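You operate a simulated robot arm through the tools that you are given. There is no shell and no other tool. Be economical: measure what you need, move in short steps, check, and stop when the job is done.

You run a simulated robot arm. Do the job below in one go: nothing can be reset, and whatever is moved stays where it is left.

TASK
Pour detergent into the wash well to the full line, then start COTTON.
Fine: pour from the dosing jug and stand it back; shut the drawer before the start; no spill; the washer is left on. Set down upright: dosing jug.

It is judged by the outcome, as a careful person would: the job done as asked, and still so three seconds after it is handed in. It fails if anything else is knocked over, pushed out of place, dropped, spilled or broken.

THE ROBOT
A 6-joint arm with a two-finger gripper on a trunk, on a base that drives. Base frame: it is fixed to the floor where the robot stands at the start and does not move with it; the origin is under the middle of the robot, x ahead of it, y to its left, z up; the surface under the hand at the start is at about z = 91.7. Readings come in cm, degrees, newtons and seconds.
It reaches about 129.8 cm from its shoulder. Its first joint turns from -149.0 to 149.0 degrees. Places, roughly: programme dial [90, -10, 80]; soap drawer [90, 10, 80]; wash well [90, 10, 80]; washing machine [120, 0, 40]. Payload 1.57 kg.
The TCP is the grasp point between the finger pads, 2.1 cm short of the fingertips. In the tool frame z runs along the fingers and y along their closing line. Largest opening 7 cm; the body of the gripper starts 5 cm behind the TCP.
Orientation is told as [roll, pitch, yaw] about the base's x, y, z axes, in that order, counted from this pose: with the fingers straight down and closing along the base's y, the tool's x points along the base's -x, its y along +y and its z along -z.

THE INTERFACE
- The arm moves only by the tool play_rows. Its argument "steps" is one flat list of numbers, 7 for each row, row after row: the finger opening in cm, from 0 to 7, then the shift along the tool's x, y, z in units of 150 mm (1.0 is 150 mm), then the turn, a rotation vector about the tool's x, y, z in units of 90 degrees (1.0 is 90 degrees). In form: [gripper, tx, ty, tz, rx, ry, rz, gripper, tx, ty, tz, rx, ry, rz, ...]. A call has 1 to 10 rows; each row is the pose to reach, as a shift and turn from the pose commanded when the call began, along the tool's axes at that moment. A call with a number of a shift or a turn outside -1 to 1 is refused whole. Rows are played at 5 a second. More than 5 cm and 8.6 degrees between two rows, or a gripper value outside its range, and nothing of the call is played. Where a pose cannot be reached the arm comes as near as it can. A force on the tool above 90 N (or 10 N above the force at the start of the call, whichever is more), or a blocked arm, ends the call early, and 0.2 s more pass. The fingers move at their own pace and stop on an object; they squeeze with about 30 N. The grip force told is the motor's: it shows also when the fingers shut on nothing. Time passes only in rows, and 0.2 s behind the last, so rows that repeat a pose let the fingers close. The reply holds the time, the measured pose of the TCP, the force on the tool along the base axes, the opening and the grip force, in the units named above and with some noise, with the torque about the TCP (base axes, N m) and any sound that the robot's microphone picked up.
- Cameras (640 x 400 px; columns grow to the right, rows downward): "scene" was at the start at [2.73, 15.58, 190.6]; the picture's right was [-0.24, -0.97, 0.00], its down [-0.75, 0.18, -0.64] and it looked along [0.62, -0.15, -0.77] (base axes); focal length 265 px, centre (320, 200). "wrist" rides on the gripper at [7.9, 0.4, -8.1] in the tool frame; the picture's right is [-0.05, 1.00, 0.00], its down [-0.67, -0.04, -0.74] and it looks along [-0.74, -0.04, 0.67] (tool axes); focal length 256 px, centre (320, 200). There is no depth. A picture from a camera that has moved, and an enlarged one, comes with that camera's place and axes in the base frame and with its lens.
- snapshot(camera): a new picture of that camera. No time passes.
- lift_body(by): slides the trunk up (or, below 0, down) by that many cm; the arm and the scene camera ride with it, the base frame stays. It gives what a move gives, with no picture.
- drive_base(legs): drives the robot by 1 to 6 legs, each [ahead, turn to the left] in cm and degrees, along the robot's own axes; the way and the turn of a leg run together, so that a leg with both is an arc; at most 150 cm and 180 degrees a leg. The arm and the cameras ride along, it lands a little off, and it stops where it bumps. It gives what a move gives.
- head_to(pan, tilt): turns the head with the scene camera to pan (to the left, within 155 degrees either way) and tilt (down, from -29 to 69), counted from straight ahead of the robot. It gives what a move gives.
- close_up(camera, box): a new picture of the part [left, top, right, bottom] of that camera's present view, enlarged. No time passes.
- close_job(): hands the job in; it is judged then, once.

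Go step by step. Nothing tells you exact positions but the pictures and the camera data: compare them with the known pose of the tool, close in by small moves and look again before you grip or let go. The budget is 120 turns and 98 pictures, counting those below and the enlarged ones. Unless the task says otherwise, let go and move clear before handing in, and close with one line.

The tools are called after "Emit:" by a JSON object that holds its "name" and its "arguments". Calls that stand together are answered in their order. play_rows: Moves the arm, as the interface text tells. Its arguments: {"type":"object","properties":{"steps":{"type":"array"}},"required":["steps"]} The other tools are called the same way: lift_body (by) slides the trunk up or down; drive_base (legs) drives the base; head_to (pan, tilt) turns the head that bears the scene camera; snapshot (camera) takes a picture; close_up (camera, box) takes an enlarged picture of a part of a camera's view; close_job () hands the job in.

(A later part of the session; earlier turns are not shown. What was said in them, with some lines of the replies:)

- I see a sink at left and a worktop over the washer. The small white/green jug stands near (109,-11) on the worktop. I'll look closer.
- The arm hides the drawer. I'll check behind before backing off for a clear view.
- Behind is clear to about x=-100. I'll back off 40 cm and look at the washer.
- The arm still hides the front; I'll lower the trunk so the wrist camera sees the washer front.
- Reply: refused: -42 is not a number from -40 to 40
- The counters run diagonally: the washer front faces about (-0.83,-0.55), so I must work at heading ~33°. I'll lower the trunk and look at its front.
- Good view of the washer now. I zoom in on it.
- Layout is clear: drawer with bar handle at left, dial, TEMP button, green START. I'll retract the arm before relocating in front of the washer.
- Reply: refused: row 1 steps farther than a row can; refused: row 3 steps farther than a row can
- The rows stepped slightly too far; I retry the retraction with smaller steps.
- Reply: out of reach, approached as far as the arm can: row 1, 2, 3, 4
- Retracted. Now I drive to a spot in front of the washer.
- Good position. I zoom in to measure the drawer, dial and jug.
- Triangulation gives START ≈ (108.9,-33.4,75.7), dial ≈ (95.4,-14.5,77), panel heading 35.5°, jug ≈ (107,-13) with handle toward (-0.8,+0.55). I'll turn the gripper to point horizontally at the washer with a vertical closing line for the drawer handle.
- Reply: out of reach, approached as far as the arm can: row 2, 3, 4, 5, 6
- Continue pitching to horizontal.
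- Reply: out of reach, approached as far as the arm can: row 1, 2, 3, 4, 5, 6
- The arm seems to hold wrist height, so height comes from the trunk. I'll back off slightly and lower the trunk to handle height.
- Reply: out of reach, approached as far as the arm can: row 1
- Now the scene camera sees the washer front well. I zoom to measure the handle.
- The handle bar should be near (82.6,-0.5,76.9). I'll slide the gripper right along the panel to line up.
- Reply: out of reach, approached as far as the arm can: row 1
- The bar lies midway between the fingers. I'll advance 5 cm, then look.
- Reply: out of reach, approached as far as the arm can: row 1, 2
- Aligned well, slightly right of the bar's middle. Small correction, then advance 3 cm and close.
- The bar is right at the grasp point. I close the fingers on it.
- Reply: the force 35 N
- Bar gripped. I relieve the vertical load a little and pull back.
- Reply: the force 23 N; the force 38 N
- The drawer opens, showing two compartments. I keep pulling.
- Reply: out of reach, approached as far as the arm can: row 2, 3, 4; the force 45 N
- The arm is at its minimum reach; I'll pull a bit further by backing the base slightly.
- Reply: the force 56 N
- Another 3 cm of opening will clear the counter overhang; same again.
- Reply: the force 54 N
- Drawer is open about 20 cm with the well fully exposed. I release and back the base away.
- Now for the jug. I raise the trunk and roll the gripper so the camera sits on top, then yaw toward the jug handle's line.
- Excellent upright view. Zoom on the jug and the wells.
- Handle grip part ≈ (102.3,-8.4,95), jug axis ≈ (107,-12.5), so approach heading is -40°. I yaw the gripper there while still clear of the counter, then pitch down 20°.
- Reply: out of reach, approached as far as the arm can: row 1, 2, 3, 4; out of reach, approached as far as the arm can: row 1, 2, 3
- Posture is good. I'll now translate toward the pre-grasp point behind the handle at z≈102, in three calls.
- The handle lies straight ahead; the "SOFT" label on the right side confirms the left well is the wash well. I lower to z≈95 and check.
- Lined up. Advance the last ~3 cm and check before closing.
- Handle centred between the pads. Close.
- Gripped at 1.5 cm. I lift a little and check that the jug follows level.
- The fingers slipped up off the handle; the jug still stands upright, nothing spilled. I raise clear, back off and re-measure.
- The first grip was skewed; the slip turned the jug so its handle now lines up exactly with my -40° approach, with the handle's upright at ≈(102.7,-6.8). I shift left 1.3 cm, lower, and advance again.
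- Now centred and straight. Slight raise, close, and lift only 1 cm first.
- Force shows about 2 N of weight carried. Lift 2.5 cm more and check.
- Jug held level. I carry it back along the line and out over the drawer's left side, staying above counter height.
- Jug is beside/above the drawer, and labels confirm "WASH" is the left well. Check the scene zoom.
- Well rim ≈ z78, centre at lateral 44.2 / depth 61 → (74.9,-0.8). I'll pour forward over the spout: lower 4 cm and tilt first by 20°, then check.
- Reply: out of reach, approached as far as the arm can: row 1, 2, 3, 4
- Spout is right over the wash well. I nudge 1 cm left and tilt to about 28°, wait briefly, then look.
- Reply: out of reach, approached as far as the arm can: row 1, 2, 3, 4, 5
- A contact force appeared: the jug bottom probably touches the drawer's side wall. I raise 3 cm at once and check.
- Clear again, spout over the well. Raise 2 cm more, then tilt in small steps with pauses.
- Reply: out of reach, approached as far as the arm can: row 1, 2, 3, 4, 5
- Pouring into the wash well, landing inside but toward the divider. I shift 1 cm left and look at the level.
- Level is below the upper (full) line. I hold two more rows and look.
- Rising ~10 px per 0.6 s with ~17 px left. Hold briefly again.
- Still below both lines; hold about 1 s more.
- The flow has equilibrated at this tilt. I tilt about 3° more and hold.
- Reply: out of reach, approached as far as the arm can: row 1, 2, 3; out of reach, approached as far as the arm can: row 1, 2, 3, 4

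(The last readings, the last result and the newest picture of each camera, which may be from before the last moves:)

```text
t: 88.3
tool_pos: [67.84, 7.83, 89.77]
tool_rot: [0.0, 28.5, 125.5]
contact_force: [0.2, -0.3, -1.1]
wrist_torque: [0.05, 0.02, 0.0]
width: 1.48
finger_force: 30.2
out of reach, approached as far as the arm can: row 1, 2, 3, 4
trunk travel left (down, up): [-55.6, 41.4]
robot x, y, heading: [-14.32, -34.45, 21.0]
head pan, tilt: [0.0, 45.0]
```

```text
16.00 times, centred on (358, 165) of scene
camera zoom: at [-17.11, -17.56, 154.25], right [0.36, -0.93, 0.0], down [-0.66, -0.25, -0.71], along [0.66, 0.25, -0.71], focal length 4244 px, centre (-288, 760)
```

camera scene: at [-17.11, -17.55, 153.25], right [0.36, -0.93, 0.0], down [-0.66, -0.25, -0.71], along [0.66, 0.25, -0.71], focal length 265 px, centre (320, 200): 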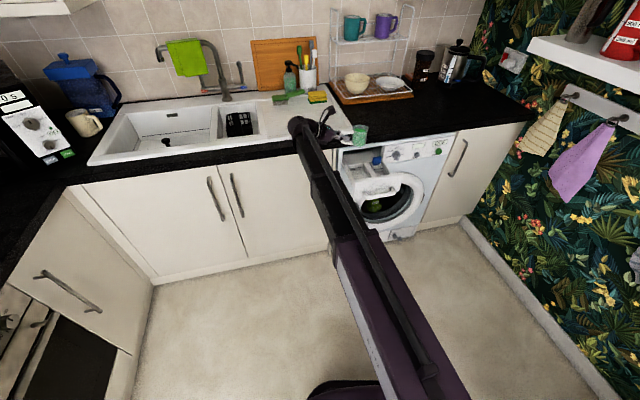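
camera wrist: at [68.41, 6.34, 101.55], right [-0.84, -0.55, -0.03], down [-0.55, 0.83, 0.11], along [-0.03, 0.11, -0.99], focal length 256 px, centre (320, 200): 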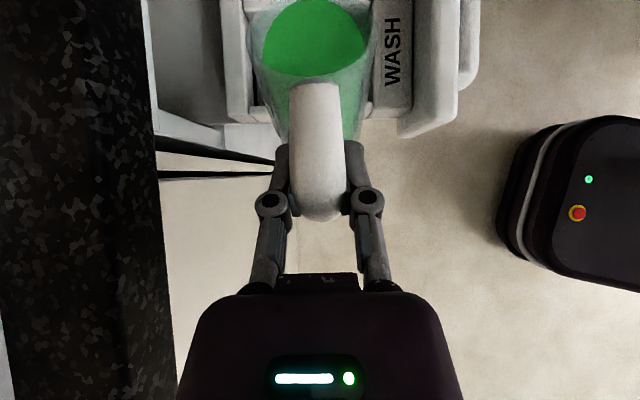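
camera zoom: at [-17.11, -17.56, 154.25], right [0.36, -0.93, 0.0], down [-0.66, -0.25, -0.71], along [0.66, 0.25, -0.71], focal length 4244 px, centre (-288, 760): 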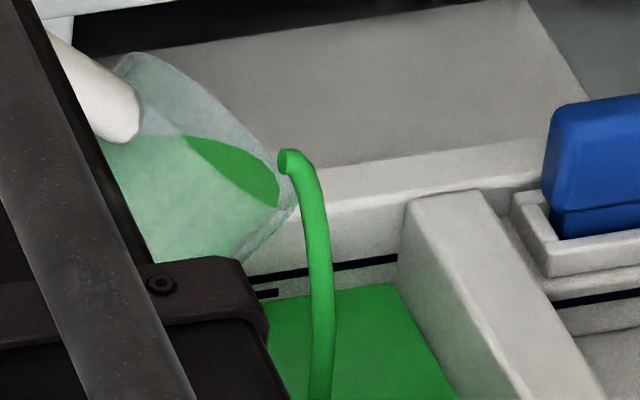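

Level rises slowly (~23 px to go). Tilt 6° more.

Emit:
{"name": "play_rows", "arguments": {"steps": [0, 0, 0, 0, 0, -0.035, 0, 0, 0, 0, 0, 0, -0.07, 0, 0, 0, 0, 0, 0, -0.07, 0, 0, 0, 0, 0, 0, -0.07, 0]}}

Emit:
{"name": "close_up", "arguments": {"camera": "scene", "box": [346, 155, 378, 175]}}

```text
t: 89.3
tool_pos: [68.02, 7.79, 88.91]
tool_rot: [0.1, 22.3, 125.5]
contact_force: [-1.9, 0.2, -2.0]
wrist_torque: [0.03, -0.02, 0.01]
width: 1.46
finger_force: 29.8
out of reach, approached as far as the arm can: row 1, 2, 3, 4
trunk travel left (down, up): [-55.6, 41.4]
robot x, y, heading: [-14.35, -34.5, 21.5]
head pan, tilt: [0.0, 45.0]
```

```text
16.00 times, centred on (362, 165) of scene
camera zoom: at [-17.12, -17.55, 154.25], right [0.36, -0.93, 0.0], down [-0.66, -0.25, -0.71], along [0.66, 0.25, -0.71], focal length 4244 px, centre (-352, 760)
```

zoom: 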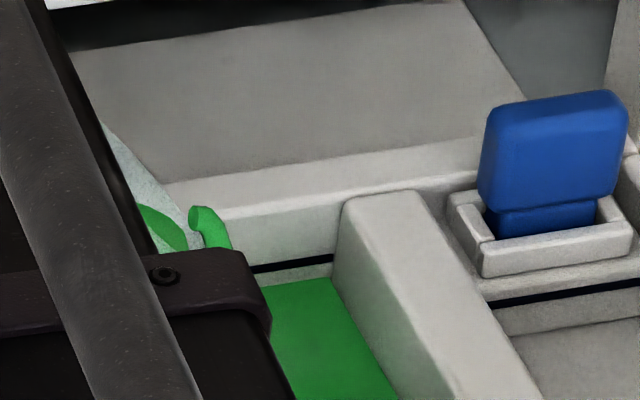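

Gap ~17 px now. The spout drifts left as it tilts, so I shift right 0.8 cm and tilt 5° more.

Emit:
{"name": "play_rows", "arguments": {"steps": [0, 0.049, 0, 0.02, 0, 0, 0, 0, 0.049, 0, 0.02, 0, -0.03, 0, 0, 0.049, 0, 0.02, 0, -0.055, 0, 0, 0.049, 0, 0.02, 0, -0.055, 0, 0, 0.049, 0, 0.02, 0, -0.055, 0]}}

Emit:
{"name": "close_up", "arguments": {"camera": "scene", "box": [346, 155, 378, 175]}}

Emit:
{"name": "snapshot", "arguments": {"camera": "wrist"}}

```text
t: 90.5
tool_pos: [68.36, 7.22, 88.36]
tool_rot: [0.1, 17.3, 125.6]
contact_force: [0.0, 0.3, -1.3]
wrist_torque: [0.06, 0.02, -0.01]
width: 1.46
finger_force: 30.0
out of reach, approached as far as the arm can: row 2, 3, 4, 5
trunk travel left (down, up): [-55.6, 41.4]
robot x, y, heading: [-14.75, -34.53, 21.2]
head pan, tilt: [0.0, 45.0]
```

```text
16.00 times, centred on (362, 165) of scene
camera zoom: at [-17.12, -17.56, 154.25], right [0.36, -0.93, 0.0], down [-0.66, -0.25, -0.71], along [0.66, 0.25, -0.71], focal length 4244 px, centre (-352, 760)
```

zoom: 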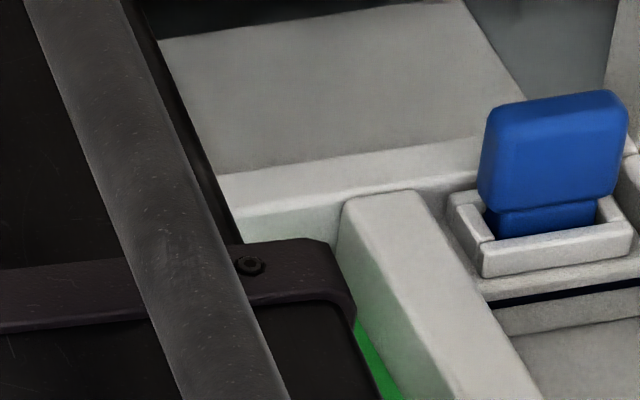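

```text
25 pictures are left
camera wrist: at [71.0, 2.72, 98.38], right [-0.84, -0.54, -0.01], down [-0.47, 0.72, 0.51], along [-0.27, 0.44, -0.86], focal length 256 px, centre (320, 200)
```

wrist: 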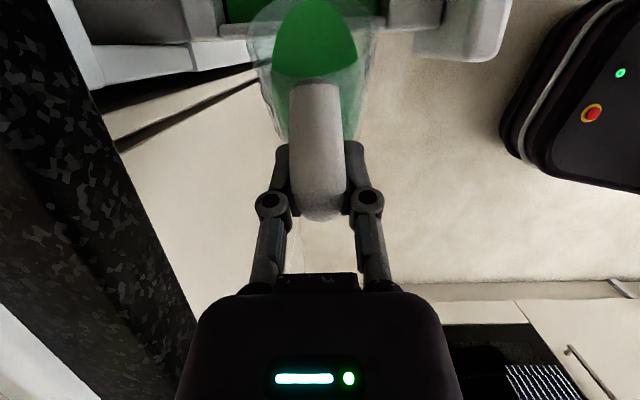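

The arm now hides the well. I shift 2.5 cm right so the spout stays over the well, raise 1.5 cm, pour 5° further, then tilt back to inspect.

Emit:
{"name": "lift_body", "arguments": {"by": 1.5}}

Emit:
{"name": "play_rows", "arguments": {"steps": [0, 0.08, 0, 0.025, 0, 0, 0, 0, 0.159, 0, 0.05, 0, 0, 0, 0, 0.159, 0, 0.05, 0, -0.03, 0, 0, 0.159, 0, 0.05, 0, -0.055, 0, 0, 0.159, 0, 0.05, 0, -0.055, 0, 0, 0.159, 0, 0.05, 0, -0.055, 0]}}

Emit:
{"name": "snapshot", "arguments": {"camera": "wrist"}}

```text
t: 91.1
tool_pos: [68.49, 7.14, 89.87]
tool_rot: [0.1, 17.3, 125.5]
contact_force: [-0.4, 0.0, -1.3]
wrist_torque: [0.04, -0.01, 0.04]
width: 1.46
finger_force: 29.9
trunk travel left (down, up): [-57.1, 39.9]
robot x, y, heading: [-14.35, -34.55, 20.8]
head pan, tilt: [0.0, 45.0]
```

```text
t: 92.5
tool_pos: [69.86, 5.1, 89.43]
tool_rot: [0.1, 12.4, 125.4]
contact_force: [0.3, -0.1, -1.3]
wrist_torque: [-0.01, 0.0, 0.01]
width: 1.43
finger_force: 30.3
out of reach, approached as far as the arm can: row 4, 5, 6
trunk travel left (down, up): [-57.1, 39.9]
robot x, y, heading: [-14.67, -35.02, 21.0]
head pan, tilt: [0.0, 45.0]
```

```text
24 pictures are left
camera wrist: at [72.97, -0.07, 98.99], right [-0.84, -0.54, -0.01], down [-0.44, 0.68, 0.58], along [-0.31, 0.5, -0.81], focal length 256 px, centre (320, 200)
```

wrist: 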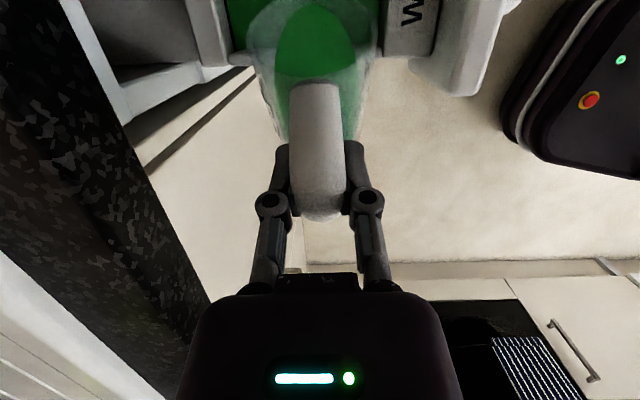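

Still inside the well. I tilt back to stop the flow and check the level.

Emit:
{"name": "play_rows", "arguments": {"steps": [0, 0, 0, 0, 0, 0.08, 0, 0, -0.04, 0, -0.01, 0, 0.16, 0, 0, -0.08, 0, -0.025, 0, 0.24, 0, 0, -0.12, 0, -0.04, 0, 0.32, 0, 0, -0.12, 0, -0.04, 0, 0.32, 0]}}

Emit:
{"name": "close_up", "arguments": {"camera": "scene", "box": [342, 155, 374, 175]}}

```text
t: 93.7
tool_pos: [68.92, 6.69, 93.61]
tool_rot: [0.0, 41.2, 125.5]
contact_force: [-0.9, 0.5, -1.1]
wrist_torque: [0.02, 0.01, 0.03]
width: 1.47
finger_force: 29.8
out of reach, approached as far as the arm can: row 1, 2, 3, 4, 5
trunk travel left (down, up): [-57.1, 39.9]
robot x, y, heading: [-14.16, -34.69, 21.0]
head pan, tilt: [0.0, 45.0]
```

```text
16.00 times, centred on (358, 165) of scene
camera zoom: at [-17.13, -17.54, 155.75], right [0.36, -0.93, 0.0], down [-0.66, -0.25, -0.71], along [0.66, 0.25, -0.71], focal length 4244 px, centre (-288, 760)
```

zoom: 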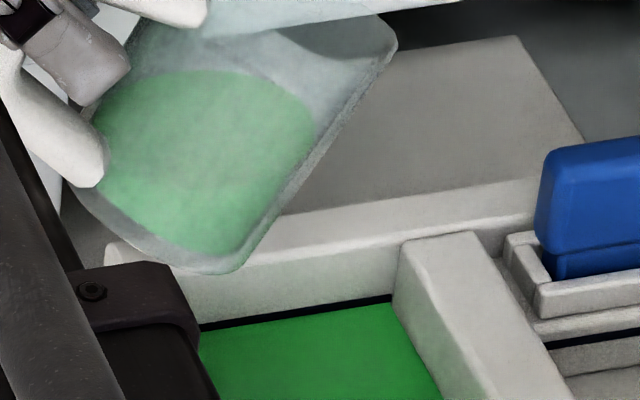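

Level is right beneath the full line now. A tighter zoom to judge.

Emit:
{"name": "close_up", "arguments": {"camera": "scene", "box": [349, 167, 365, 177]}}

```text
16.00 times, centred on (357, 172) of scene
camera zoom: at [-17.13, -17.54, 155.75], right [0.36, -0.93, 0.0], down [-0.66, -0.25, -0.71], along [0.66, 0.25, -0.71], focal length 4244 px, centre (-272, 648)
```

zoom: 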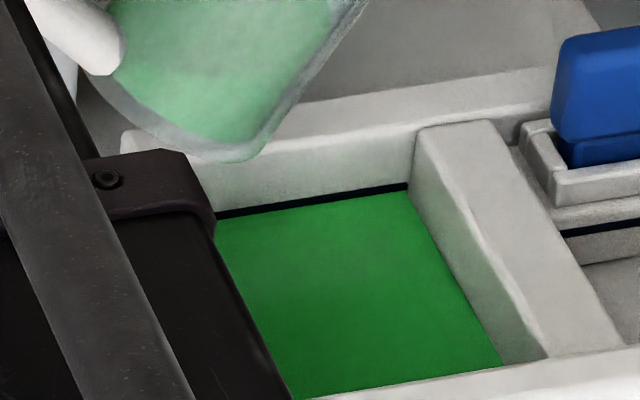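

The surface just meets the lower edge of the full line. I'll add a tiny top-up (2° past the last tilt, brief) and come back in one call.

Emit:
{"name": "play_rows", "arguments": {"steps": [0, 0.02, 0, 0.02, 0, -0.08, 0, 0, 0.045, 0, 0.04, 0, -0.16, 0, 0, 0.07, 0, 0.06, 0, -0.24, 0, 0, 0.092, 0, 0.08, 0, -0.31, 0, 0, 0.092, 0, 0.08, 0, -0.342, 0, 0, 0.092, 0, 0.08, 0, -0.342, 0, 0, 0.08, 0, 0.07, 0, -0.26, 0, 0, 0.05, 0, 0.045, 0, -0.18, 0, 0, 0.02, 0, 0.02, 0, -0.1, 0, 0, 0, 0, 0, 0, -0.02, 0]}}

Emit:
{"name": "close_up", "arguments": {"camera": "scene", "box": [349, 167, 365, 177]}}

```text
t: 95.9
tool_pos: [68.8, 6.73, 93.25]
tool_rot: [0.1, 39.6, 125.5]
contact_force: [-0.3, 0.7, 0.0]
wrist_torque: [0.05, 0.0, -0.02]
width: 1.47
finger_force: 30.1
out of reach, approached as far as the arm can: row 1, 2, 3, 4, 5, 6, 7, 8, 9, 10
trunk travel left (down, up): [-57.1, 39.9]
robot x, y, heading: [-14.42, -34.8, 21.3]
head pan, tilt: [0.0, 45.0]
```

```text
16.00 times, centred on (357, 172) of scene
camera zoom: at [-17.13, -17.55, 155.75], right [0.36, -0.93, 0.0], down [-0.66, -0.25, -0.71], along [0.66, 0.25, -0.71], focal length 4244 px, centre (-272, 648)
```

zoom: 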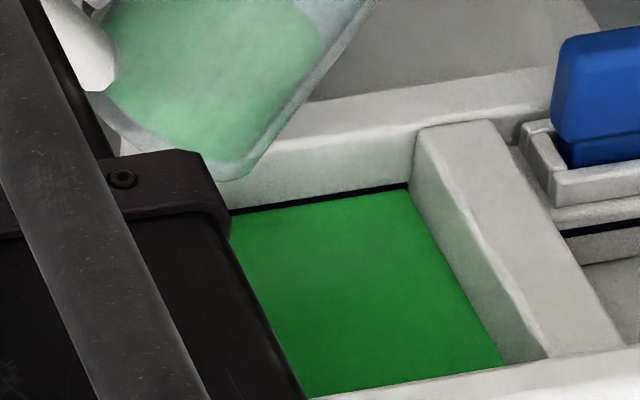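

Level is now within the full line, no spill. I bring the jug upright, yaw back and return it.

Emit:
{"name": "play_rows", "arguments": {"steps": [0, 0, 0, 0, 0, 0.07, 0, 0, 0, 0, 0, 0, 0.14, 0, 0, 0, 0, 0, 0, 0.21, 0, 0, 0, 0, 0, 0, 0.28, 0, 0, 0, 0, 0, 0, 0.338, 0]}}

Emit:
{"name": "play_rows", "arguments": {"steps": [0, 0, 0, 0, 0.05, 0, -0.018, 0, 0, 0, 0, 0.1, 0, -0.037, 0, 0, 0, 0, 0.151, 0, -0.055]}}

```text
t: 97.1
tool_pos: [69.02, 6.71, 101.27]
tool_rot: [0.2, 69.8, 125.5]
contact_force: [-0.4, 1.1, -1.4]
wrist_torque: [0.01, 0.05, 0.02]
width: 1.45
finger_force: 30.0
out of reach, approached as far as the arm can: row 1, 2, 3, 4, 5
trunk travel left (down, up): [-57.1, 39.9]
robot x, y, heading: [-14.21, -34.61, 21.2]
head pan, tilt: [0.0, 45.0]
```

```text
t: 97.9
tool_pos: [68.92, 6.62, 101.17]
tool_rot: [0.0, 69.8, 140.2]
contact_force: [0.1, 0.4, -1.0]
wrist_torque: [-0.01, 0.05, 0.01]
width: 1.43
finger_force: 30.1
trunk travel left (down, up): [-57.1, 39.9]
robot x, y, heading: [-13.9, -34.97, 20.9]
head pan, tilt: [0.0, 45.0]
```

Emit:
{"name": "play_rows", "arguments": {"steps": [0, 0.053, -0.05, 0.145, 0, 0, 0, 0, 0.105, -0.1, 0.289, 0, 0, 0, 0, 0.158, -0.151, 0.434, 0, 0, 0, 0, 0.21, -0.201, 0.578, 0, 0, 0, 0, 0.263, -0.251, 0.723, 0, 0, 0]}}

Emit:
{"name": "play_rows", "arguments": {"steps": [0, 0.053, -0.05, 0.145, 0, 0, 0, 0, 0.105, -0.1, 0.289, 0, 0, 0, 0, 0.158, -0.151, 0.434, 0, 0, 0, 0, 0.21, -0.201, 0.578, 0, 0, 0, 0, 0.263, -0.251, 0.723, 0, 0, 0]}}

Emit:
{"name": "play_rows", "arguments": {"steps": [0, 0.053, -0.05, 0.145, 0, 0, 0, 0, 0.105, -0.1, 0.289, 0, 0, 0, 0, 0.158, -0.151, 0.434, 0, 0, 0, 0, 0.21, -0.201, 0.578, 0, 0, 0, 0, 0.263, -0.251, 0.723, 0, 0, 0]}}

Emit:
{"name": "lift_body", "arguments": {"by": -4.5}}

Emit:
{"name": "close_up", "arguments": {"camera": "scene", "box": [354, 60, 450, 120]}}

```text
t: 99.1
tool_pos: [80.19, 2.06, 101.27]
tool_rot: [0.1, 69.7, 140.0]
contact_force: [0.0, 0.1, -0.5]
wrist_torque: [0.02, 0.03, -0.03]
width: 1.44
finger_force: 30.2
trunk travel left (down, up): [-57.1, 39.9]
robot x, y, heading: [-14.37, -34.65, 21.2]
head pan, tilt: [0.0, 45.0]
```

```text
t: 100.3
tool_pos: [91.5, -2.37, 101.24]
tool_rot: [0.1, 69.7, 140.0]
contact_force: [0.3, 0.5, -0.9]
wrist_torque: [-0.01, 0.01, 0.01]
width: 1.45
finger_force: 30.1
trunk travel left (down, up): [-57.1, 39.9]
robot x, y, heading: [-14.81, -34.39, 21.0]
head pan, tilt: [0.0, 45.0]
```

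```text
t: 101.5
tool_pos: [102.57, -6.85, 101.14]
tool_rot: [0.2, 69.6, 140.0]
contact_force: [0.2, 0.6, -0.5]
wrist_torque: [0.03, 0.04, 0.04]
width: 1.44
finger_force: 29.7
trunk travel left (down, up): [-57.1, 39.9]
robot x, y, heading: [-14.23, -34.54, 21.1]
head pan, tilt: [0.0, 45.0]
```

```text
t: 102.4
tool_pos: [102.62, -6.96, 96.58]
tool_rot: [0.1, 69.6, 140.0]
contact_force: [-0.1, -0.6, -0.3]
wrist_torque: [0.02, 0.07, -0.02]
width: 1.45
finger_force: 29.9
trunk travel left (down, up): [-52.6, 44.4]
robot x, y, heading: [-14.4, -34.76, 20.9]
head pan, tilt: [0.0, 45.0]
```

```text
6.67 times, centred on (402, 90) of scene
camera zoom: at [-17.12, -17.57, 151.25], right [0.36, -0.93, 0.0], down [-0.66, -0.25, -0.71], along [0.66, 0.25, -0.71], focal length 1768 px, centre (-227, 933)
```

zoom: 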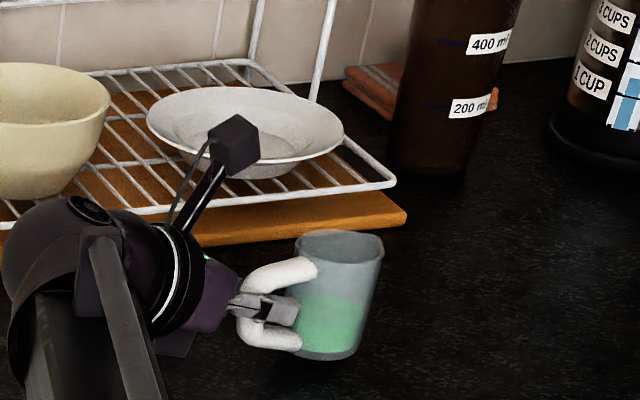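

Jug is above its spot. Lower in small steps until contact shows.

Emit:
{"name": "lift_body", "arguments": {"by": -0.7}}

Emit:
{"name": "lift_body", "arguments": {"by": -0.3}}

```text
t: 103.0
tool_pos: [102.5, -6.96, 95.86]
tool_rot: [0.1, 69.6, 140.0]
contact_force: [-0.4, 0.1, -0.5]
wrist_torque: [0.07, 0.07, 0.01]
width: 1.45
finger_force: 30.0
trunk travel left (down, up): [-51.9, 45.1]
robot x, y, heading: [-14.65, -34.42, 21.1]
head pan, tilt: [0.0, 45.0]
```

```text
t: 103.5
tool_pos: [102.54, -6.99, 95.8]
tool_rot: [0.1, 69.8, 140.0]
contact_force: [1.7, 0.6, 6.2]
wrist_torque: [-0.4, -0.57, 0.03]
width: 1.44
finger_force: 29.9
trunk travel left (down, up): [-51.6, 45.4]
robot x, y, heading: [-14.05, -34.48, 21.3]
head pan, tilt: [0.0, 45.0]
```

Contact felt. I ease the pitch by 1.5° to seat it flat, then release slowly.

Emit:
{"name": "play_rows", "arguments": {"steps": [0, 0, 0, 0, 0, 0.015, 0, 1.8, 0, 0, 0, 0, 0.015, 0, 2.5, 0, 0, 0, 0, 0.015, 0, 4, 0, 0, 0, 0, 0.015, 0, 7, 0, 0, 0, 0, 0.015, 0, 7, 0, 0, 0, 0, 0.015, 0]}}

Emit:
{"name": "snapshot", "arguments": {"camera": "wrist"}}

```text
t: 104.9
tool_pos: [102.62, -7.01, 96.03]
tool_rot: [0.1, 70.8, 140.0]
contact_force: [-0.7, 1.0, -1.1]
wrist_torque: [-0.01, 0.0, -0.03]
width: 7.0
finger_force: 0.2
out of reach, approached as far as the arm can: row 1, 2, 3, 4, 5, 6
trunk travel left (down, up): [-51.6, 45.4]
robot x, y, heading: [-14.18, -34.73, 21.1]
head pan, tilt: [0.0, 45.0]
```

```text
19 pictures are left
camera wrist: at [98.35, -4.0, 106.1], right [-0.66, -0.75, -0.05], down [-0.68, 0.62, -0.39], along [0.32, -0.22, -0.92], focal length 256 px, centre (320, 200)
```

wrist: 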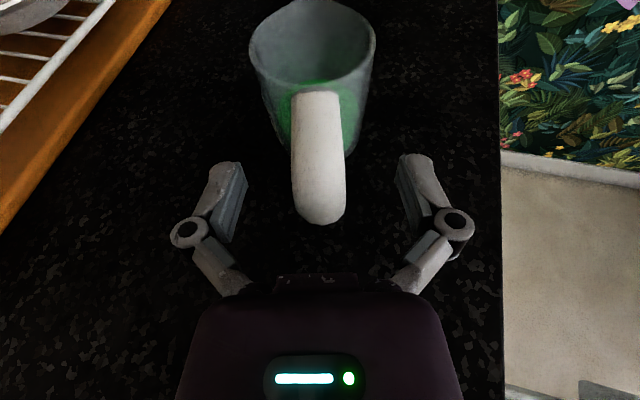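

Jug stands upright in its place. I back straight off, then retrace the path out.

Emit:
{"name": "play_rows", "arguments": {"steps": [7, -0.06, 0, -0.16, 0, 0, 0, 7, -0.12, 0, -0.32, 0, 0, 0, 7, -0.19, 0, -0.5, 0, 0, 0, 7, -0.26, 0.05, -0.7, 0, 0, 0]}}

Emit:
{"name": "lift_body", "arguments": {"by": 6}}

Emit:
{"name": "play_rows", "arguments": {"steps": [7, -0.04, 0.25, -0.1, 0, 0, 0, 7, -0.08, 0.5, -0.2, 0, 0, 0, 7, -0.12, 0.75, -0.3, 0, 0, 0, 7, -0.15, 0.98, -0.4, 0, 0, 0]}}

Emit:
{"name": "play_rows", "arguments": {"steps": [7, -0.04, 0.25, -0.1, 0, 0, 0, 7, -0.08, 0.5, -0.2, 0, 0, 0, 7, -0.12, 0.75, -0.3, 0, 0, 0, 7, -0.15, 0.98, -0.4, 0, 0, 0]}}

```text
t: 105.9
tool_pos: [93.58, -0.4, 96.14]
tool_rot: [0.1, 70.9, 139.9]
contact_force: [-0.9, 0.5, 0.5]
wrist_torque: [0.0, -0.03, -0.01]
width: 6.99
finger_force: 0.0
trunk travel left (down, up): [-51.6, 45.4]
robot x, y, heading: [-14.28, -34.63, 20.9]
head pan, tilt: [0.0, 45.0]
```

```text
t: 106.9
tool_pos: [93.53, -0.29, 102.04]
tool_rot: [0.0, 70.9, 139.9]
contact_force: [0.2, 0.0, 0.3]
wrist_torque: [-0.01, -0.02, -0.02]
width: 7.02
finger_force: 0.1
trunk travel left (down, up): [-57.6, 39.4]
robot x, y, heading: [-14.04, -34.66, 21.0]
head pan, tilt: [0.0, 45.0]
```

```text
t: 107.9
tool_pos: [79.01, -7.47, 102.03]
tool_rot: [0.0, 70.8, 140.0]
contact_force: [-0.4, -0.1, 0.1]
wrist_torque: [0.03, -0.01, -0.01]
width: 6.99
finger_force: 0.1
trunk travel left (down, up): [-57.6, 39.4]
robot x, y, heading: [-14.18, -34.73, 21.3]
head pan, tilt: [0.0, 45.0]
```

```text
t: 108.9
tool_pos: [64.62, -14.67, 101.97]
tool_rot: [-0.1, 70.9, 139.9]
contact_force: [0.2, -0.4, 0.3]
wrist_torque: [-0.01, 0.01, 0.01]
width: 7.02
finger_force: 0.1
out of reach, approached as far as the arm can: row 2, 3
trunk travel left (down, up): [-57.6, 39.4]
robot x, y, heading: [-14.84, -34.85, 21.2]
head pan, tilt: [0.0, 45.0]
```

Now level the gripper, turn it to face the washer with fingers closed, to push the drawer shut.

Emit:
{"name": "play_rows", "arguments": {"steps": [0, 0, 0, 0, 0, 0.08, 0, 0, 0, 0, 0, 0, 0.16, 0, 0, 0, 0, 0, 0, 0.213, 0]}}

Emit:
{"name": "play_rows", "arguments": {"steps": [0, 0, 0, 0, 0.0839, 0, 0, 0, 0, 0, 0, 0.1678, 0, 0, 0, 0, 0, 0, 0.2517, 0, 0, 0, 0, 0, 0, 0.3356, 0, 0, 0, 0, 0, 0, 0.4195, 0, 0, 0, 0, 0, 0, 0.5034, 0, 0, 0, 0, 0, 0, 0.5873, 0, 0, 0, 0, 0, 0, 0.6712, 0, 0, 0, 0, 0, 0, 0.7551, 0, 0, 0, 0, 0, 0, 0.839, 0, 0]}}

Emit:
{"name": "lift_body", "arguments": {"by": -20}}

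Emit:
{"name": "snapshot", "arguments": {"camera": "wrist"}}

```text
t: 109.7
tool_pos: [64.94, -14.84, 108.11]
tool_rot: [168.5, 89.9, -51.6]
contact_force: [0.7, 0.2, -0.2]
wrist_torque: [0.0, 0.03, 0.01]
width: 0.0
finger_force: 28.5
out of reach, approached as far as the arm can: row 1, 2, 3
trunk travel left (down, up): [-57.6, 39.4]
robot x, y, heading: [-14.31, -34.43, 20.9]
head pan, tilt: [0.0, 45.0]
```

```text
t: 111.9
tool_pos: [64.72, -14.7, 108.13]
tool_rot: [69.3, 90.0, -75.4]
contact_force: [0.2, -0.7, -0.6]
wrist_torque: [-0.05, 0.02, 0.0]
width: 0.01
finger_force: 28.2
trunk travel left (down, up): [-57.6, 39.4]
robot x, y, heading: [-14.14, -34.71, 21.1]
head pan, tilt: [0.0, 45.0]
```

```text
t: 114.0
tool_pos: [64.6, -14.69, 88.12]
tool_rot: [70.8, 90.0, -73.9]
contact_force: [0.0, -0.3, 0.4]
wrist_torque: [0.03, -0.01, 0.03]
width: 0.02
finger_force: 28.4
trunk travel left (down, up): [-37.6, 59.4]
robot x, y, heading: [-14.26, -34.73, 21.3]
head pan, tilt: [0.0, 45.0]
```

```text
18 pictures are left
camera wrist: at [58.29, -19.73, 95.98], right [0.58, -0.81, -0.05], down [-0.63, -0.4, -0.67], along [0.52, 0.42, -0.74], focal length 256 px, centre (320, 200)
```

wrist: 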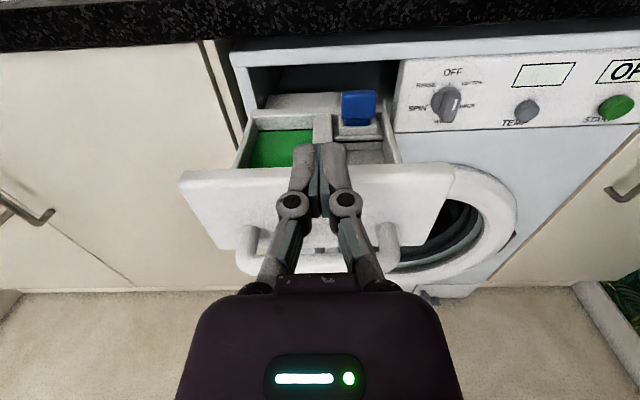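

Drawer front lies ahead at depth ~50. Lower to z≈80 and push in gently.

Emit:
{"name": "lift_body", "arguments": {"by": -7.7}}

Emit:
{"name": "play_rows", "arguments": {"steps": [0, 0, 0, 0.15, 0, 0, 0, 0, 0, 0, 0.3, 0, 0, 0, 0, 0, 0, 0.45, 0, 0, 0, 0, 0, 0, 0.6, 0, 0, 0, 0, 0, 0, 0.75, 0, 0, 0, 0, 0, 0, 0.9, 0, 0, 0]}}

Emit:
{"name": "snapshot", "arguments": {"camera": "wrist"}}

```text
t: 115.2
tool_pos: [64.69, -14.69, 80.31]
tool_rot: [70.7, 89.9, -73.9]
contact_force: [0.6, -0.8, 0.7]
wrist_torque: [0.01, 0.02, -0.02]
width: 0.02
finger_force: 28.5
trunk travel left (down, up): [-29.9, 67.1]
robot x, y, heading: [-14.05, -34.65, 21.1]
head pan, tilt: [0.0, 45.0]
```

```text
t: 116.6
tool_pos: [75.69, -6.88, 80.49]
tool_rot: [59.6, 89.9, -85.1]
contact_force: [-0.4, 0.7, 1.1]
wrist_torque: [0.05, 0.02, -0.01]
width: 0.03
finger_force: 29.1
trunk travel left (down, up): [-29.9, 67.1]
robot x, y, heading: [-14.32, -34.82, 21.0]
head pan, tilt: [0.0, 45.0]
```

```text
17 pictures are left
camera wrist: at [69.28, -11.94, 88.27], right [0.58, -0.81, -0.05], down [-0.63, -0.4, -0.67], along [0.52, 0.42, -0.74], focal length 256 px, centre (320, 200)
```

wrist: 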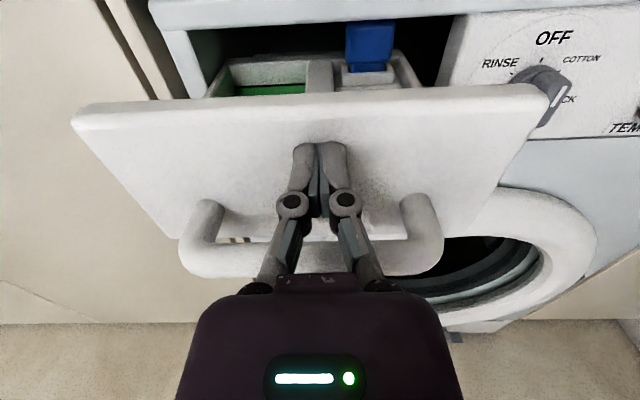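

Pushing fine. Continue until it seats.

Emit:
{"name": "play_rows", "arguments": {"steps": [0, 0, 0, 0.14, 0, 0, 0, 0, 0, 0, 0.28, 0, 0, 0, 0, 0, 0, 0.42, 0, 0, 0, 0, 0, 0, 0.56, 0, 0, 0, 0, 0, 0, 0.66, 0, 0, 0, 0, 0, 0, 0.74, 0, 0, 0, 0, 0, 0, 0.82, 0, 0, 0]}}

Emit:
{"name": "snapshot", "arguments": {"camera": "wrist"}}

```text
t: 118.2
tool_pos: [84.62, -0.4, 80.36]
tool_rot: [64.1, 89.6, -80.6]
contact_force: [-10.7, -7.0, -4.9]
wrist_torque: [-0.03, 0.07, -0.04]
width: 0.63
finger_force: 28.8
trunk travel left (down, up): [-29.9, 67.1]
robot x, y, heading: [-14.49, -34.81, 21.2]
head pan, tilt: [0.0, 45.0]
stopped in row 7: the force on the tool passed its limit at 104 N (the readings are from after the stop); the commanded pose is now the measured one
```

```text
16 pictures are left
camera wrist: at [78.23, -5.51, 88.3], right [0.58, -0.82, -0.05], down [-0.63, -0.41, -0.66], along [0.52, 0.41, -0.75], focal length 256 px, centre (320, 200)
```

wrist: 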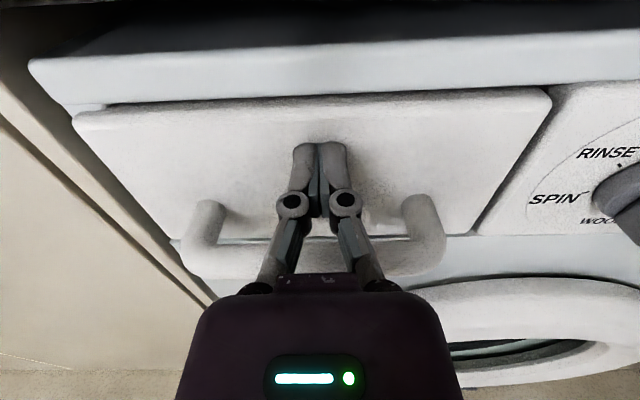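

Drawer is shut (face at depth ~70.8). Next I back off, slide right in front of the dial and look.

Emit:
{"name": "play_rows", "arguments": {"steps": [0, 0, 0, -0.25, 0, 0, 0, 0, 0, 0, -0.5, 0, 0, 0, 0, 0, 0, -0.75, 0, 0, 0]}}

Emit:
{"name": "play_rows", "arguments": {"steps": [7, 0, 0.29, 0, 0, 0, 0, 7, 0, 0.58, 0, 0, 0, 0, 7, 0, 0.87, 0, 0, 0, 0]}}

Emit:
{"name": "play_rows", "arguments": {"steps": [7, 0, 0.29, 0, 0, 0, 0]}}

Emit:
{"name": "snapshot", "arguments": {"camera": "wrist"}}

```text
t: 119.0
tool_pos: [75.59, -6.86, 80.39]
tool_rot: [59.3, 89.6, -85.2]
contact_force: [-0.7, 0.6, 0.0]
wrist_torque: [-0.01, -0.04, 0.0]
width: 0.01
finger_force: 28.7
trunk travel left (down, up): [-29.9, 67.1]
robot x, y, heading: [-14.34, -34.66, 21.3]
head pan, tilt: [0.0, 45.0]
```

```text
t: 119.8
tool_pos: [83.18, -17.71, 80.4]
tool_rot: [68.9, 89.6, -76.0]
contact_force: [-0.5, 1.1, 0.0]
wrist_torque: [-0.01, -0.01, -0.02]
width: 6.97
finger_force: 0.0
trunk travel left (down, up): [-29.9, 67.1]
robot x, y, heading: [-14.26, -35.02, 21.2]
head pan, tilt: [0.0, 45.0]
```

```text
t: 120.2
tool_pos: [85.59, -21.06, 80.43]
tool_rot: [67.9, 89.6, -76.7]
contact_force: [-0.5, 0.3, 0.1]
wrist_torque: [-0.03, 0.01, -0.03]
width: 7.01
finger_force: 0.1
trunk travel left (down, up): [-29.9, 67.1]
robot x, y, heading: [-14.46, -34.39, 21.2]
head pan, tilt: [0.0, 45.0]
```

```text
15 pictures are left
camera wrist: at [79.15, -26.14, 88.27], right [0.58, -0.81, -0.05], down [-0.63, -0.41, -0.66], along [0.52, 0.41, -0.75], focal length 256 px, centre (320, 200)
```

wrist: 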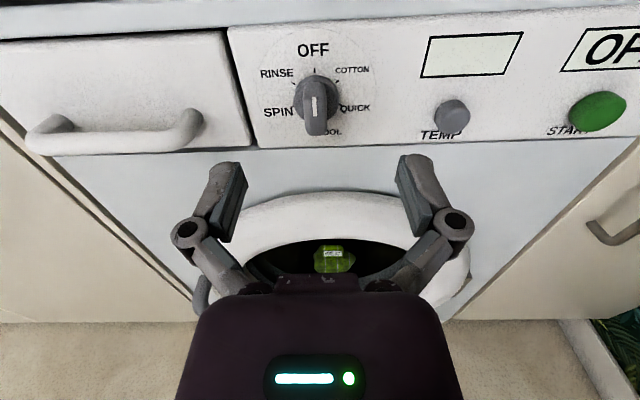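

The dial's bar is vertical, pointing at OFF. Close-up to read the tick for COTTON.

Emit:
{"name": "close_up", "arguments": {"camera": "wrist", "box": [252, 30, 380, 150]}}

```text
3.33 times, centred on (316, 90) of wrist
camera zoom: at [79.15, -26.14, 88.27], right [0.58, -0.81, -0.05], down [-0.63, -0.41, -0.66], along [0.52, 0.41, -0.75], focal length 853 px, centre (333, 567)
```

zoom: 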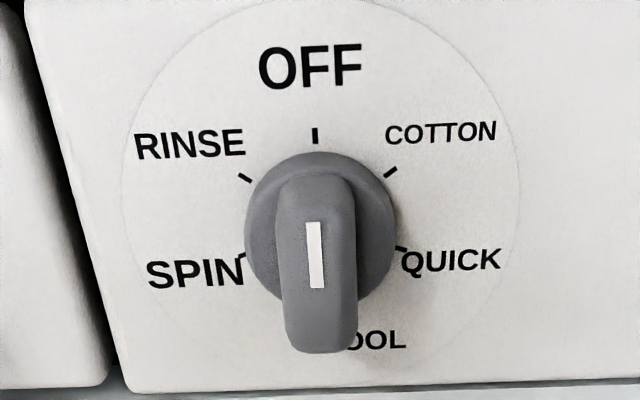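

COTTON is 60° clockwise from OFF. Pivot ≈ lateral 66.5, z 77.8. I align and approach, fingers open left/right of the bar.

Emit:
{"name": "lift_body", "arguments": {"by": -2.6}}

Emit:
{"name": "play_rows", "arguments": {"steps": [5, 0, -0.023, 0.2, 0, 0, 0, 5, 0, -0.023, 0.4, 0, 0, 0, 5, 0, -0.023, 0.53, 0, 0, 0, 5, 0, -0.023, 0.53, 0, 0, 0]}}

Emit:
{"name": "snapshot", "arguments": {"camera": "wrist"}}

```text
t: 120.9
tool_pos: [85.56, -21.08, 77.83]
tool_rot: [67.2, 89.6, -77.5]
contact_force: [-0.5, 0.1, 0.2]
wrist_torque: [-0.02, -0.01, 0.0]
width: 7.01
finger_force: 0.0
trunk travel left (down, up): [-27.3, 69.7]
robot x, y, heading: [-14.26, -34.67, 20.9]
head pan, tilt: [0.0, 45.0]
```

```text
t: 121.9
tool_pos: [91.88, -16.4, 77.69]
tool_rot: [70.3, 89.7, -74.3]
contact_force: [0.7, -0.7, -0.4]
wrist_torque: [0.0, -0.01, 0.02]
width: 5.01
finger_force: 0.0
trunk travel left (down, up): [-27.3, 69.7]
robot x, y, heading: [-14.33, -34.37, 20.8]
head pan, tilt: [0.0, 45.0]
```

```text
13 pictures are left
camera wrist: at [85.38, -21.28, 85.65], right [0.58, -0.81, -0.05], down [-0.63, -0.41, -0.66], along [0.52, 0.41, -0.75], focal length 256 px, centre (320, 200)
```

wrist: 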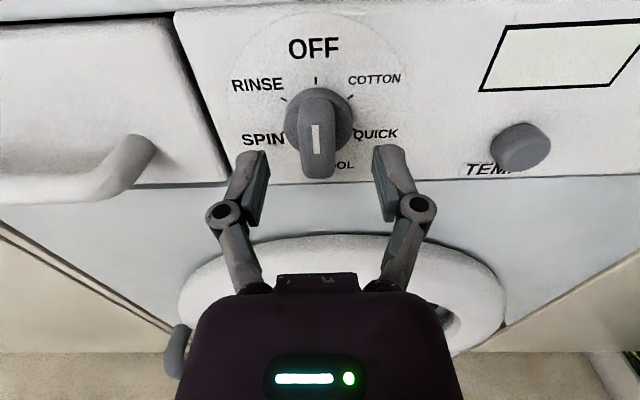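

Well aligned. Advance 2 cm more and close on the bar.

Emit:
{"name": "play_rows", "arguments": {"steps": [5, 0, -0.01, 0.07, 0, 0, 0, 5, 0, -0.015, 0.14, 0, 0, 0, 3, 0, -0.015, 0.14, 0, 0, 0, 1, 0, -0.015, 0.14, 0, 0, 0, 0, 0, -0.015, 0.14, 0, 0, 0, 0, 0, -0.015, 0.14, 0, 0, 0]}}

Emit:
{"name": "snapshot", "arguments": {"camera": "wrist"}}

```text
t: 123.3
tool_pos: [93.23, -15.06, 77.93]
tool_rot: [69.3, 89.6, -75.4]
contact_force: [-36.9, -24.5, -14.1]
wrist_torque: [-0.1, 0.22, -0.26]
width: 1.79
finger_force: 32.0
trunk travel left (down, up): [-27.3, 69.7]
robot x, y, heading: [-14.67, -34.55, 21.1]
head pan, tilt: [0.0, 45.0]
```

```text
12 pictures are left
camera wrist: at [86.84, -20.1, 85.73], right [0.58, -0.82, -0.05], down [-0.63, -0.41, -0.66], along [0.52, 0.41, -0.75], focal length 256 px, centre (320, 200)
```

wrist: 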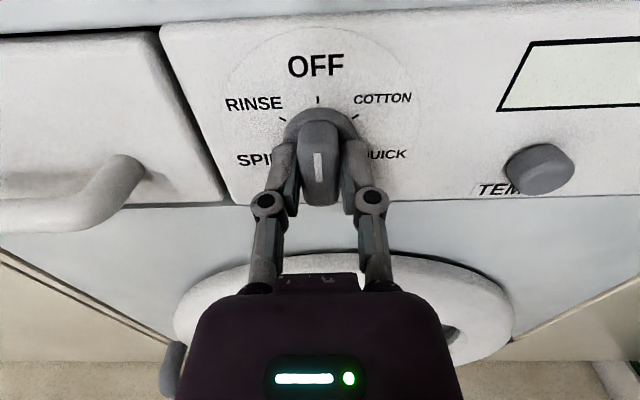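

Bar gripped (1.8 cm). Ease back 3 mm and turn 60° clockwise.

Emit:
{"name": "play_rows", "arguments": {"steps": [0, 0, 0, -0.02, 0, 0, 0, 0, 0, 0, -0.02, 0, 0, 0.08, 0, 0, 0, -0.02, 0, 0, 0.16, 0, 0, 0, -0.02, 0, 0, 0.25, 0, 0, 0, -0.02, 0, 0, 0.33, 0, 0, 0, -0.02, 0, 0, 0.42, 0, 0, 0, -0.02, 0, 0, 0.5, 0, 0, 0, -0.02, 0, 0, 0.59, 0, 0, 0, -0.02, 0, 0, 0.667, 0, 0, 0, -0.02, 0, 0, 0.667]}}

Emit:
{"name": "snapshot", "arguments": {"camera": "wrist"}}

```text
t: 125.5
tool_pos: [93.29, -15.14, 77.84]
tool_rot: [-89.9, 30.2, 125.3]
contact_force: [9.2, -5.1, 12.4]
wrist_torque: [0.02, -0.09, -0.21]
width: 1.8
finger_force: 32.1
trunk travel left (down, up): [-27.3, 69.7]
robot x, y, heading: [-14.28, -34.45, 21.3]
head pan, tilt: [0.0, 45.0]
```

```text
11 pictures are left
camera wrist: at [90.67, -25.54, 81.43], right [0.26, -0.37, -0.89], down [-0.95, 0.05, -0.3], along [0.16, 0.93, -0.34], focal length 256 px, centre (320, 200)
```

wrist: 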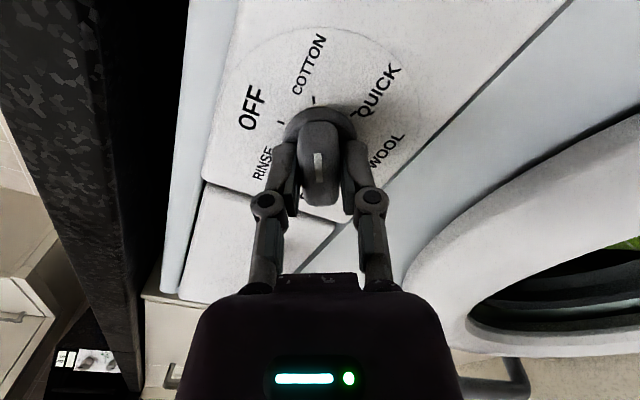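

The bar now points to COTTON. I release, back off, and roll the gripper upright again.

Emit:
{"name": "play_rows", "arguments": {"steps": [4, 0, 0, 0, 0, 0, 0, 6, 0, 0, 0, 0, 0, 0, 6, 0, 0, -0.25, 0, 0, 0, 6, 0, 0, -0.5, 0, 0, 0, 6, 0, 0, -0.75, 0, 0, 0]}}

Emit:
{"name": "play_rows", "arguments": {"steps": [0, 0, 0, 0, 0, 0, -0.08, 0, 0, 0, 0, 0, 0, -0.16, 0, 0, 0, 0, 0, 0, -0.25, 0, 0, 0, 0, 0, 0, -0.33, 0, 0, 0, 0, 0, 0, -0.42, 0, 0, 0, 0, 0, 0, -0.5, 0, 0, 0, 0, 0, 0, -0.59, 0, 0, 0, 0, 0, 0, -0.667]}}

Emit:
{"name": "play_rows", "arguments": {"steps": [0, 0, 0.3, 0, 0, 0, 0, 0, 0, 0.6, 0, 0, 0, 0, 0, 0, 0.9, 0, 0, 0, 0]}}

Emit:
{"name": "play_rows", "arguments": {"steps": [0, 0, 0.3, 0, 0, 0, 0, 0, 0, 0.6, 0, 0, 0, 0]}}

Emit:
{"name": "snapshot", "arguments": {"camera": "wrist"}}

```text
t: 126.7
tool_pos: [83.97, -21.35, 77.69]
tool_rot: [-89.8, 30.2, 125.5]
contact_force: [-0.5, -0.2, -0.8]
wrist_torque: [0.01, -0.01, 0.04]
width: 6.01
finger_force: 0.0
trunk travel left (down, up): [-27.3, 69.7]
robot x, y, heading: [-14.38, -34.95, 21.2]
head pan, tilt: [0.0, 45.0]
```

```text
t: 128.5
tool_pos: [84.15, -21.67, 77.76]
tool_rot: [73.7, 89.5, -71.0]
contact_force: [0.0, -0.4, 0.7]
wrist_torque: [-0.01, 0.01, 0.03]
width: 0.0
finger_force: 28.5
trunk travel left (down, up): [-27.3, 69.7]
robot x, y, heading: [-14.35, -34.78, 21.2]
head pan, tilt: [0.0, 45.0]
```

```text
t: 129.3
tool_pos: [91.72, -32.46, 77.64]
tool_rot: [56.5, 89.6, -88.2]
contact_force: [0.0, 0.4, -0.3]
wrist_torque: [0.02, 0.02, -0.05]
width: 0.01
finger_force: 28.7
trunk travel left (down, up): [-27.3, 69.7]
robot x, y, heading: [-14.86, -34.74, 21.1]
head pan, tilt: [0.0, 45.0]
```

```text
t: 129.9
tool_pos: [96.99, -39.94, 77.75]
tool_rot: [87.7, 89.6, -56.7]
contact_force: [0.1, 0.2, -0.1]
wrist_torque: [-0.03, -0.02, -0.01]
width: 0.0
finger_force: 28.4
trunk travel left (down, up): [-27.3, 69.7]
robot x, y, heading: [-14.46, -34.67, 21.2]
head pan, tilt: [0.0, 45.0]
```

```text
10 pictures are left
camera wrist: at [90.62, -44.88, 85.68], right [0.58, -0.81, -0.05], down [-0.63, -0.41, -0.67], along [0.52, 0.41, -0.74], focal length 256 px, centre (320, 200)
```

wrist: 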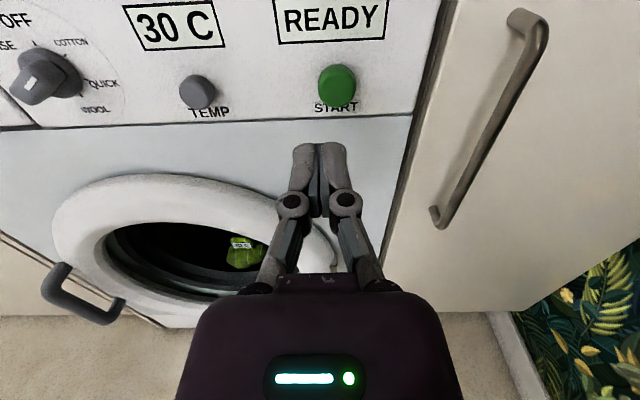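

Display reads READY at 30 °C with the dial on COTTON. I align the closed fingertips with START and approach.

Emit:
{"name": "lift_body", "arguments": {"by": -1.9}}

Emit:
{"name": "play_rows", "arguments": {"steps": [0, 0, 0.09, 0.2, 0, 0, 0, 0, 0, 0.09, 0.4, 0, 0, 0, 0, 0, 0.09, 0.6, 0, 0, 0, 0, 0, 0.09, 0.68, 0, 0, 0]}}

Emit:
{"name": "snapshot", "arguments": {"camera": "wrist"}}

```text
t: 130.6
tool_pos: [97.08, -39.93, 75.89]
tool_rot: [89.4, 89.7, -55.3]
contact_force: [0.8, 0.0, 0.1]
wrist_torque: [-0.03, 0.01, 0.01]
width: 0.01
finger_force: 28.4
trunk travel left (down, up): [-25.4, 71.6]
robot x, y, heading: [-14.11, -34.73, 21.1]
head pan, tilt: [0.0, 45.0]
```

```text
t: 131.6
tool_pos: [106.25, -34.97, 75.9]
tool_rot: [77.7, 89.6, -67.0]
contact_force: [-0.2, -0.2, -0.4]
wrist_torque: [-0.01, 0.02, 0.0]
width: 0.02
finger_force: 28.5
trunk travel left (down, up): [-25.4, 71.6]
robot x, y, heading: [-14.41, -34.85, 20.9]
head pan, tilt: [0.0, 45.0]
```

```text
9 pictures are left
camera wrist: at [99.72, -40.0, 83.76], right [0.58, -0.81, -0.05], down [-0.63, -0.41, -0.67], along [0.52, 0.41, -0.74], focal length 256 px, centre (320, 200)
```

wrist: 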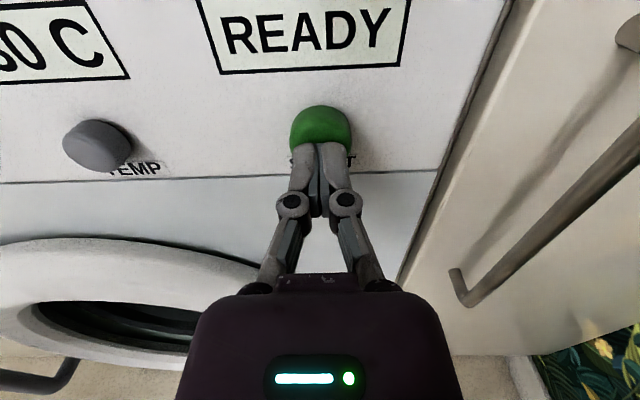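

Fingertips sit centred at the button. Push in small steps.

Emit:
{"name": "play_rows", "arguments": {"steps": [0, 0, 0, 0.04, 0, 0, 0, 0, 0, 0, 0.07, 0, 0, 0, 0, 0, 0, 0.1, 0, 0, 0, 0, 0, 0, 0.125, 0, 0, 0, 0, 0, 0, 0.125, 0, 0, 0]}}

Emit:
{"name": "snapshot", "arguments": {"camera": "wrist"}}

```text
t: 132.8
tool_pos: [107.37, -34.17, 75.89]
tool_rot: [90.0, 89.6, -54.7]
contact_force: [-51.0, -20.0, -19.5]
wrist_torque: [-0.27, 0.29, 0.25]
width: 0.59
finger_force: 28.5
trunk travel left (down, up): [-25.4, 71.6]
robot x, y, heading: [-14.42, -34.51, 21.0]
head pan, tilt: [0.0, 45.0]
heard: click
```

```text
8 pictures are left
camera wrist: at [100.88, -39.24, 83.82], right [0.58, -0.81, -0.05], down [-0.63, -0.41, -0.67], along [0.52, 0.41, -0.74], focal length 256 px, centre (320, 200)
```

wrist: 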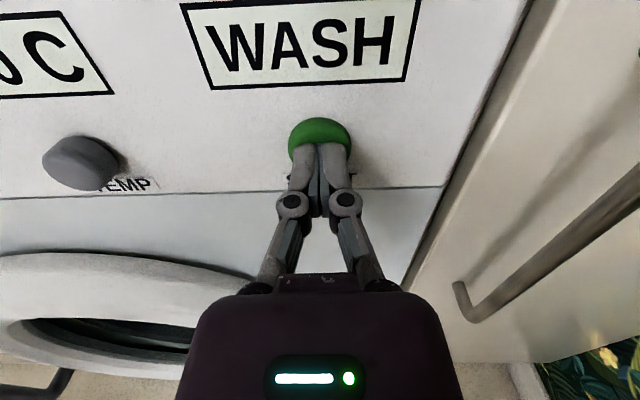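

A click, and the display now reads WASH. I back away and check everything once more.

Emit:
{"name": "play_rows", "arguments": {"steps": [0, 0, 0, -0.25, 0, 0, 0, 0, 0, 0, -0.5, 0, 0, 0, 0, 0, 0, -0.75, 0, 0, 0, 0, 0, 0, -1, 0, 0, 0]}}

Emit:
{"name": "snapshot", "arguments": {"camera": "wrist"}}

Emit:
{"name": "snapshot", "arguments": {"camera": "scene"}}

Emit:
{"name": "close_up", "arguments": {"camera": "scene", "box": [310, 20, 470, 120]}}

```text
t: 133.8
tool_pos: [95.38, -42.64, 75.93]
tool_rot: [116.6, 89.7, -27.9]
contact_force: [0.0, 0.1, -0.3]
wrist_torque: [0.03, -0.02, -0.01]
width: 0.0
finger_force: 28.5
trunk travel left (down, up): [-25.4, 71.6]
robot x, y, heading: [-14.48, -34.59, 21.3]
head pan, tilt: [0.0, 45.0]
```

```text
7 pictures are left
camera wrist: at [88.93, -47.61, 83.8], right [0.58, -0.81, -0.05], down [-0.62, -0.4, -0.67], along [0.53, 0.42, -0.74], focal length 256 px, centre (320, 200)
```

wrist: 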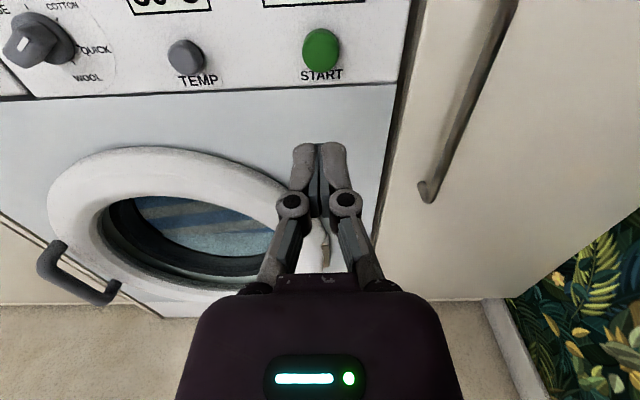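

```text
6 pictures are left
camera scene: at [-17.14, -17.57, 124.05], right [0.36, -0.93, 0.0], down [-0.66, -0.25, -0.71], along [0.66, 0.25, -0.71], focal length 265 px, centre (320, 200)
```

scene: 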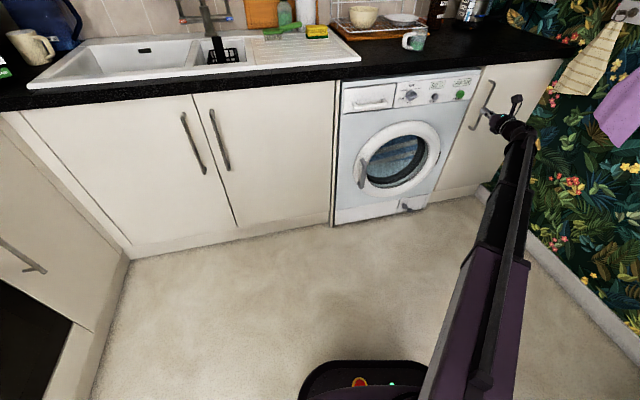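

```text
4.00 times, centred on (390, 70) of scene
camera zoom: at [-17.14, -17.57, 124.05], right [0.36, -0.93, 0.0], down [-0.66, -0.25, -0.71], along [0.66, 0.25, -0.71], focal length 1061 px, centre (40, 720)
```

zoom: 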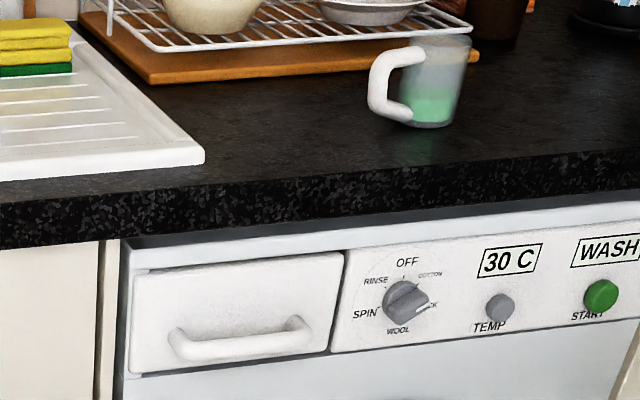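

The washer shows WASH and its drum is filling. The dial is on COTTON, the drawer is shut, the jug stands upright, and the arm is clear, so I hand in.

Emit:
{"name": "close_job", "arguments": {}}

```text
The job is handed in.
```

The wash well is filled to the full line with no spill seen. The dosing jug stands upright back in its place, the drawer is shut, and the washer is running COTTON at its default 30 °C.
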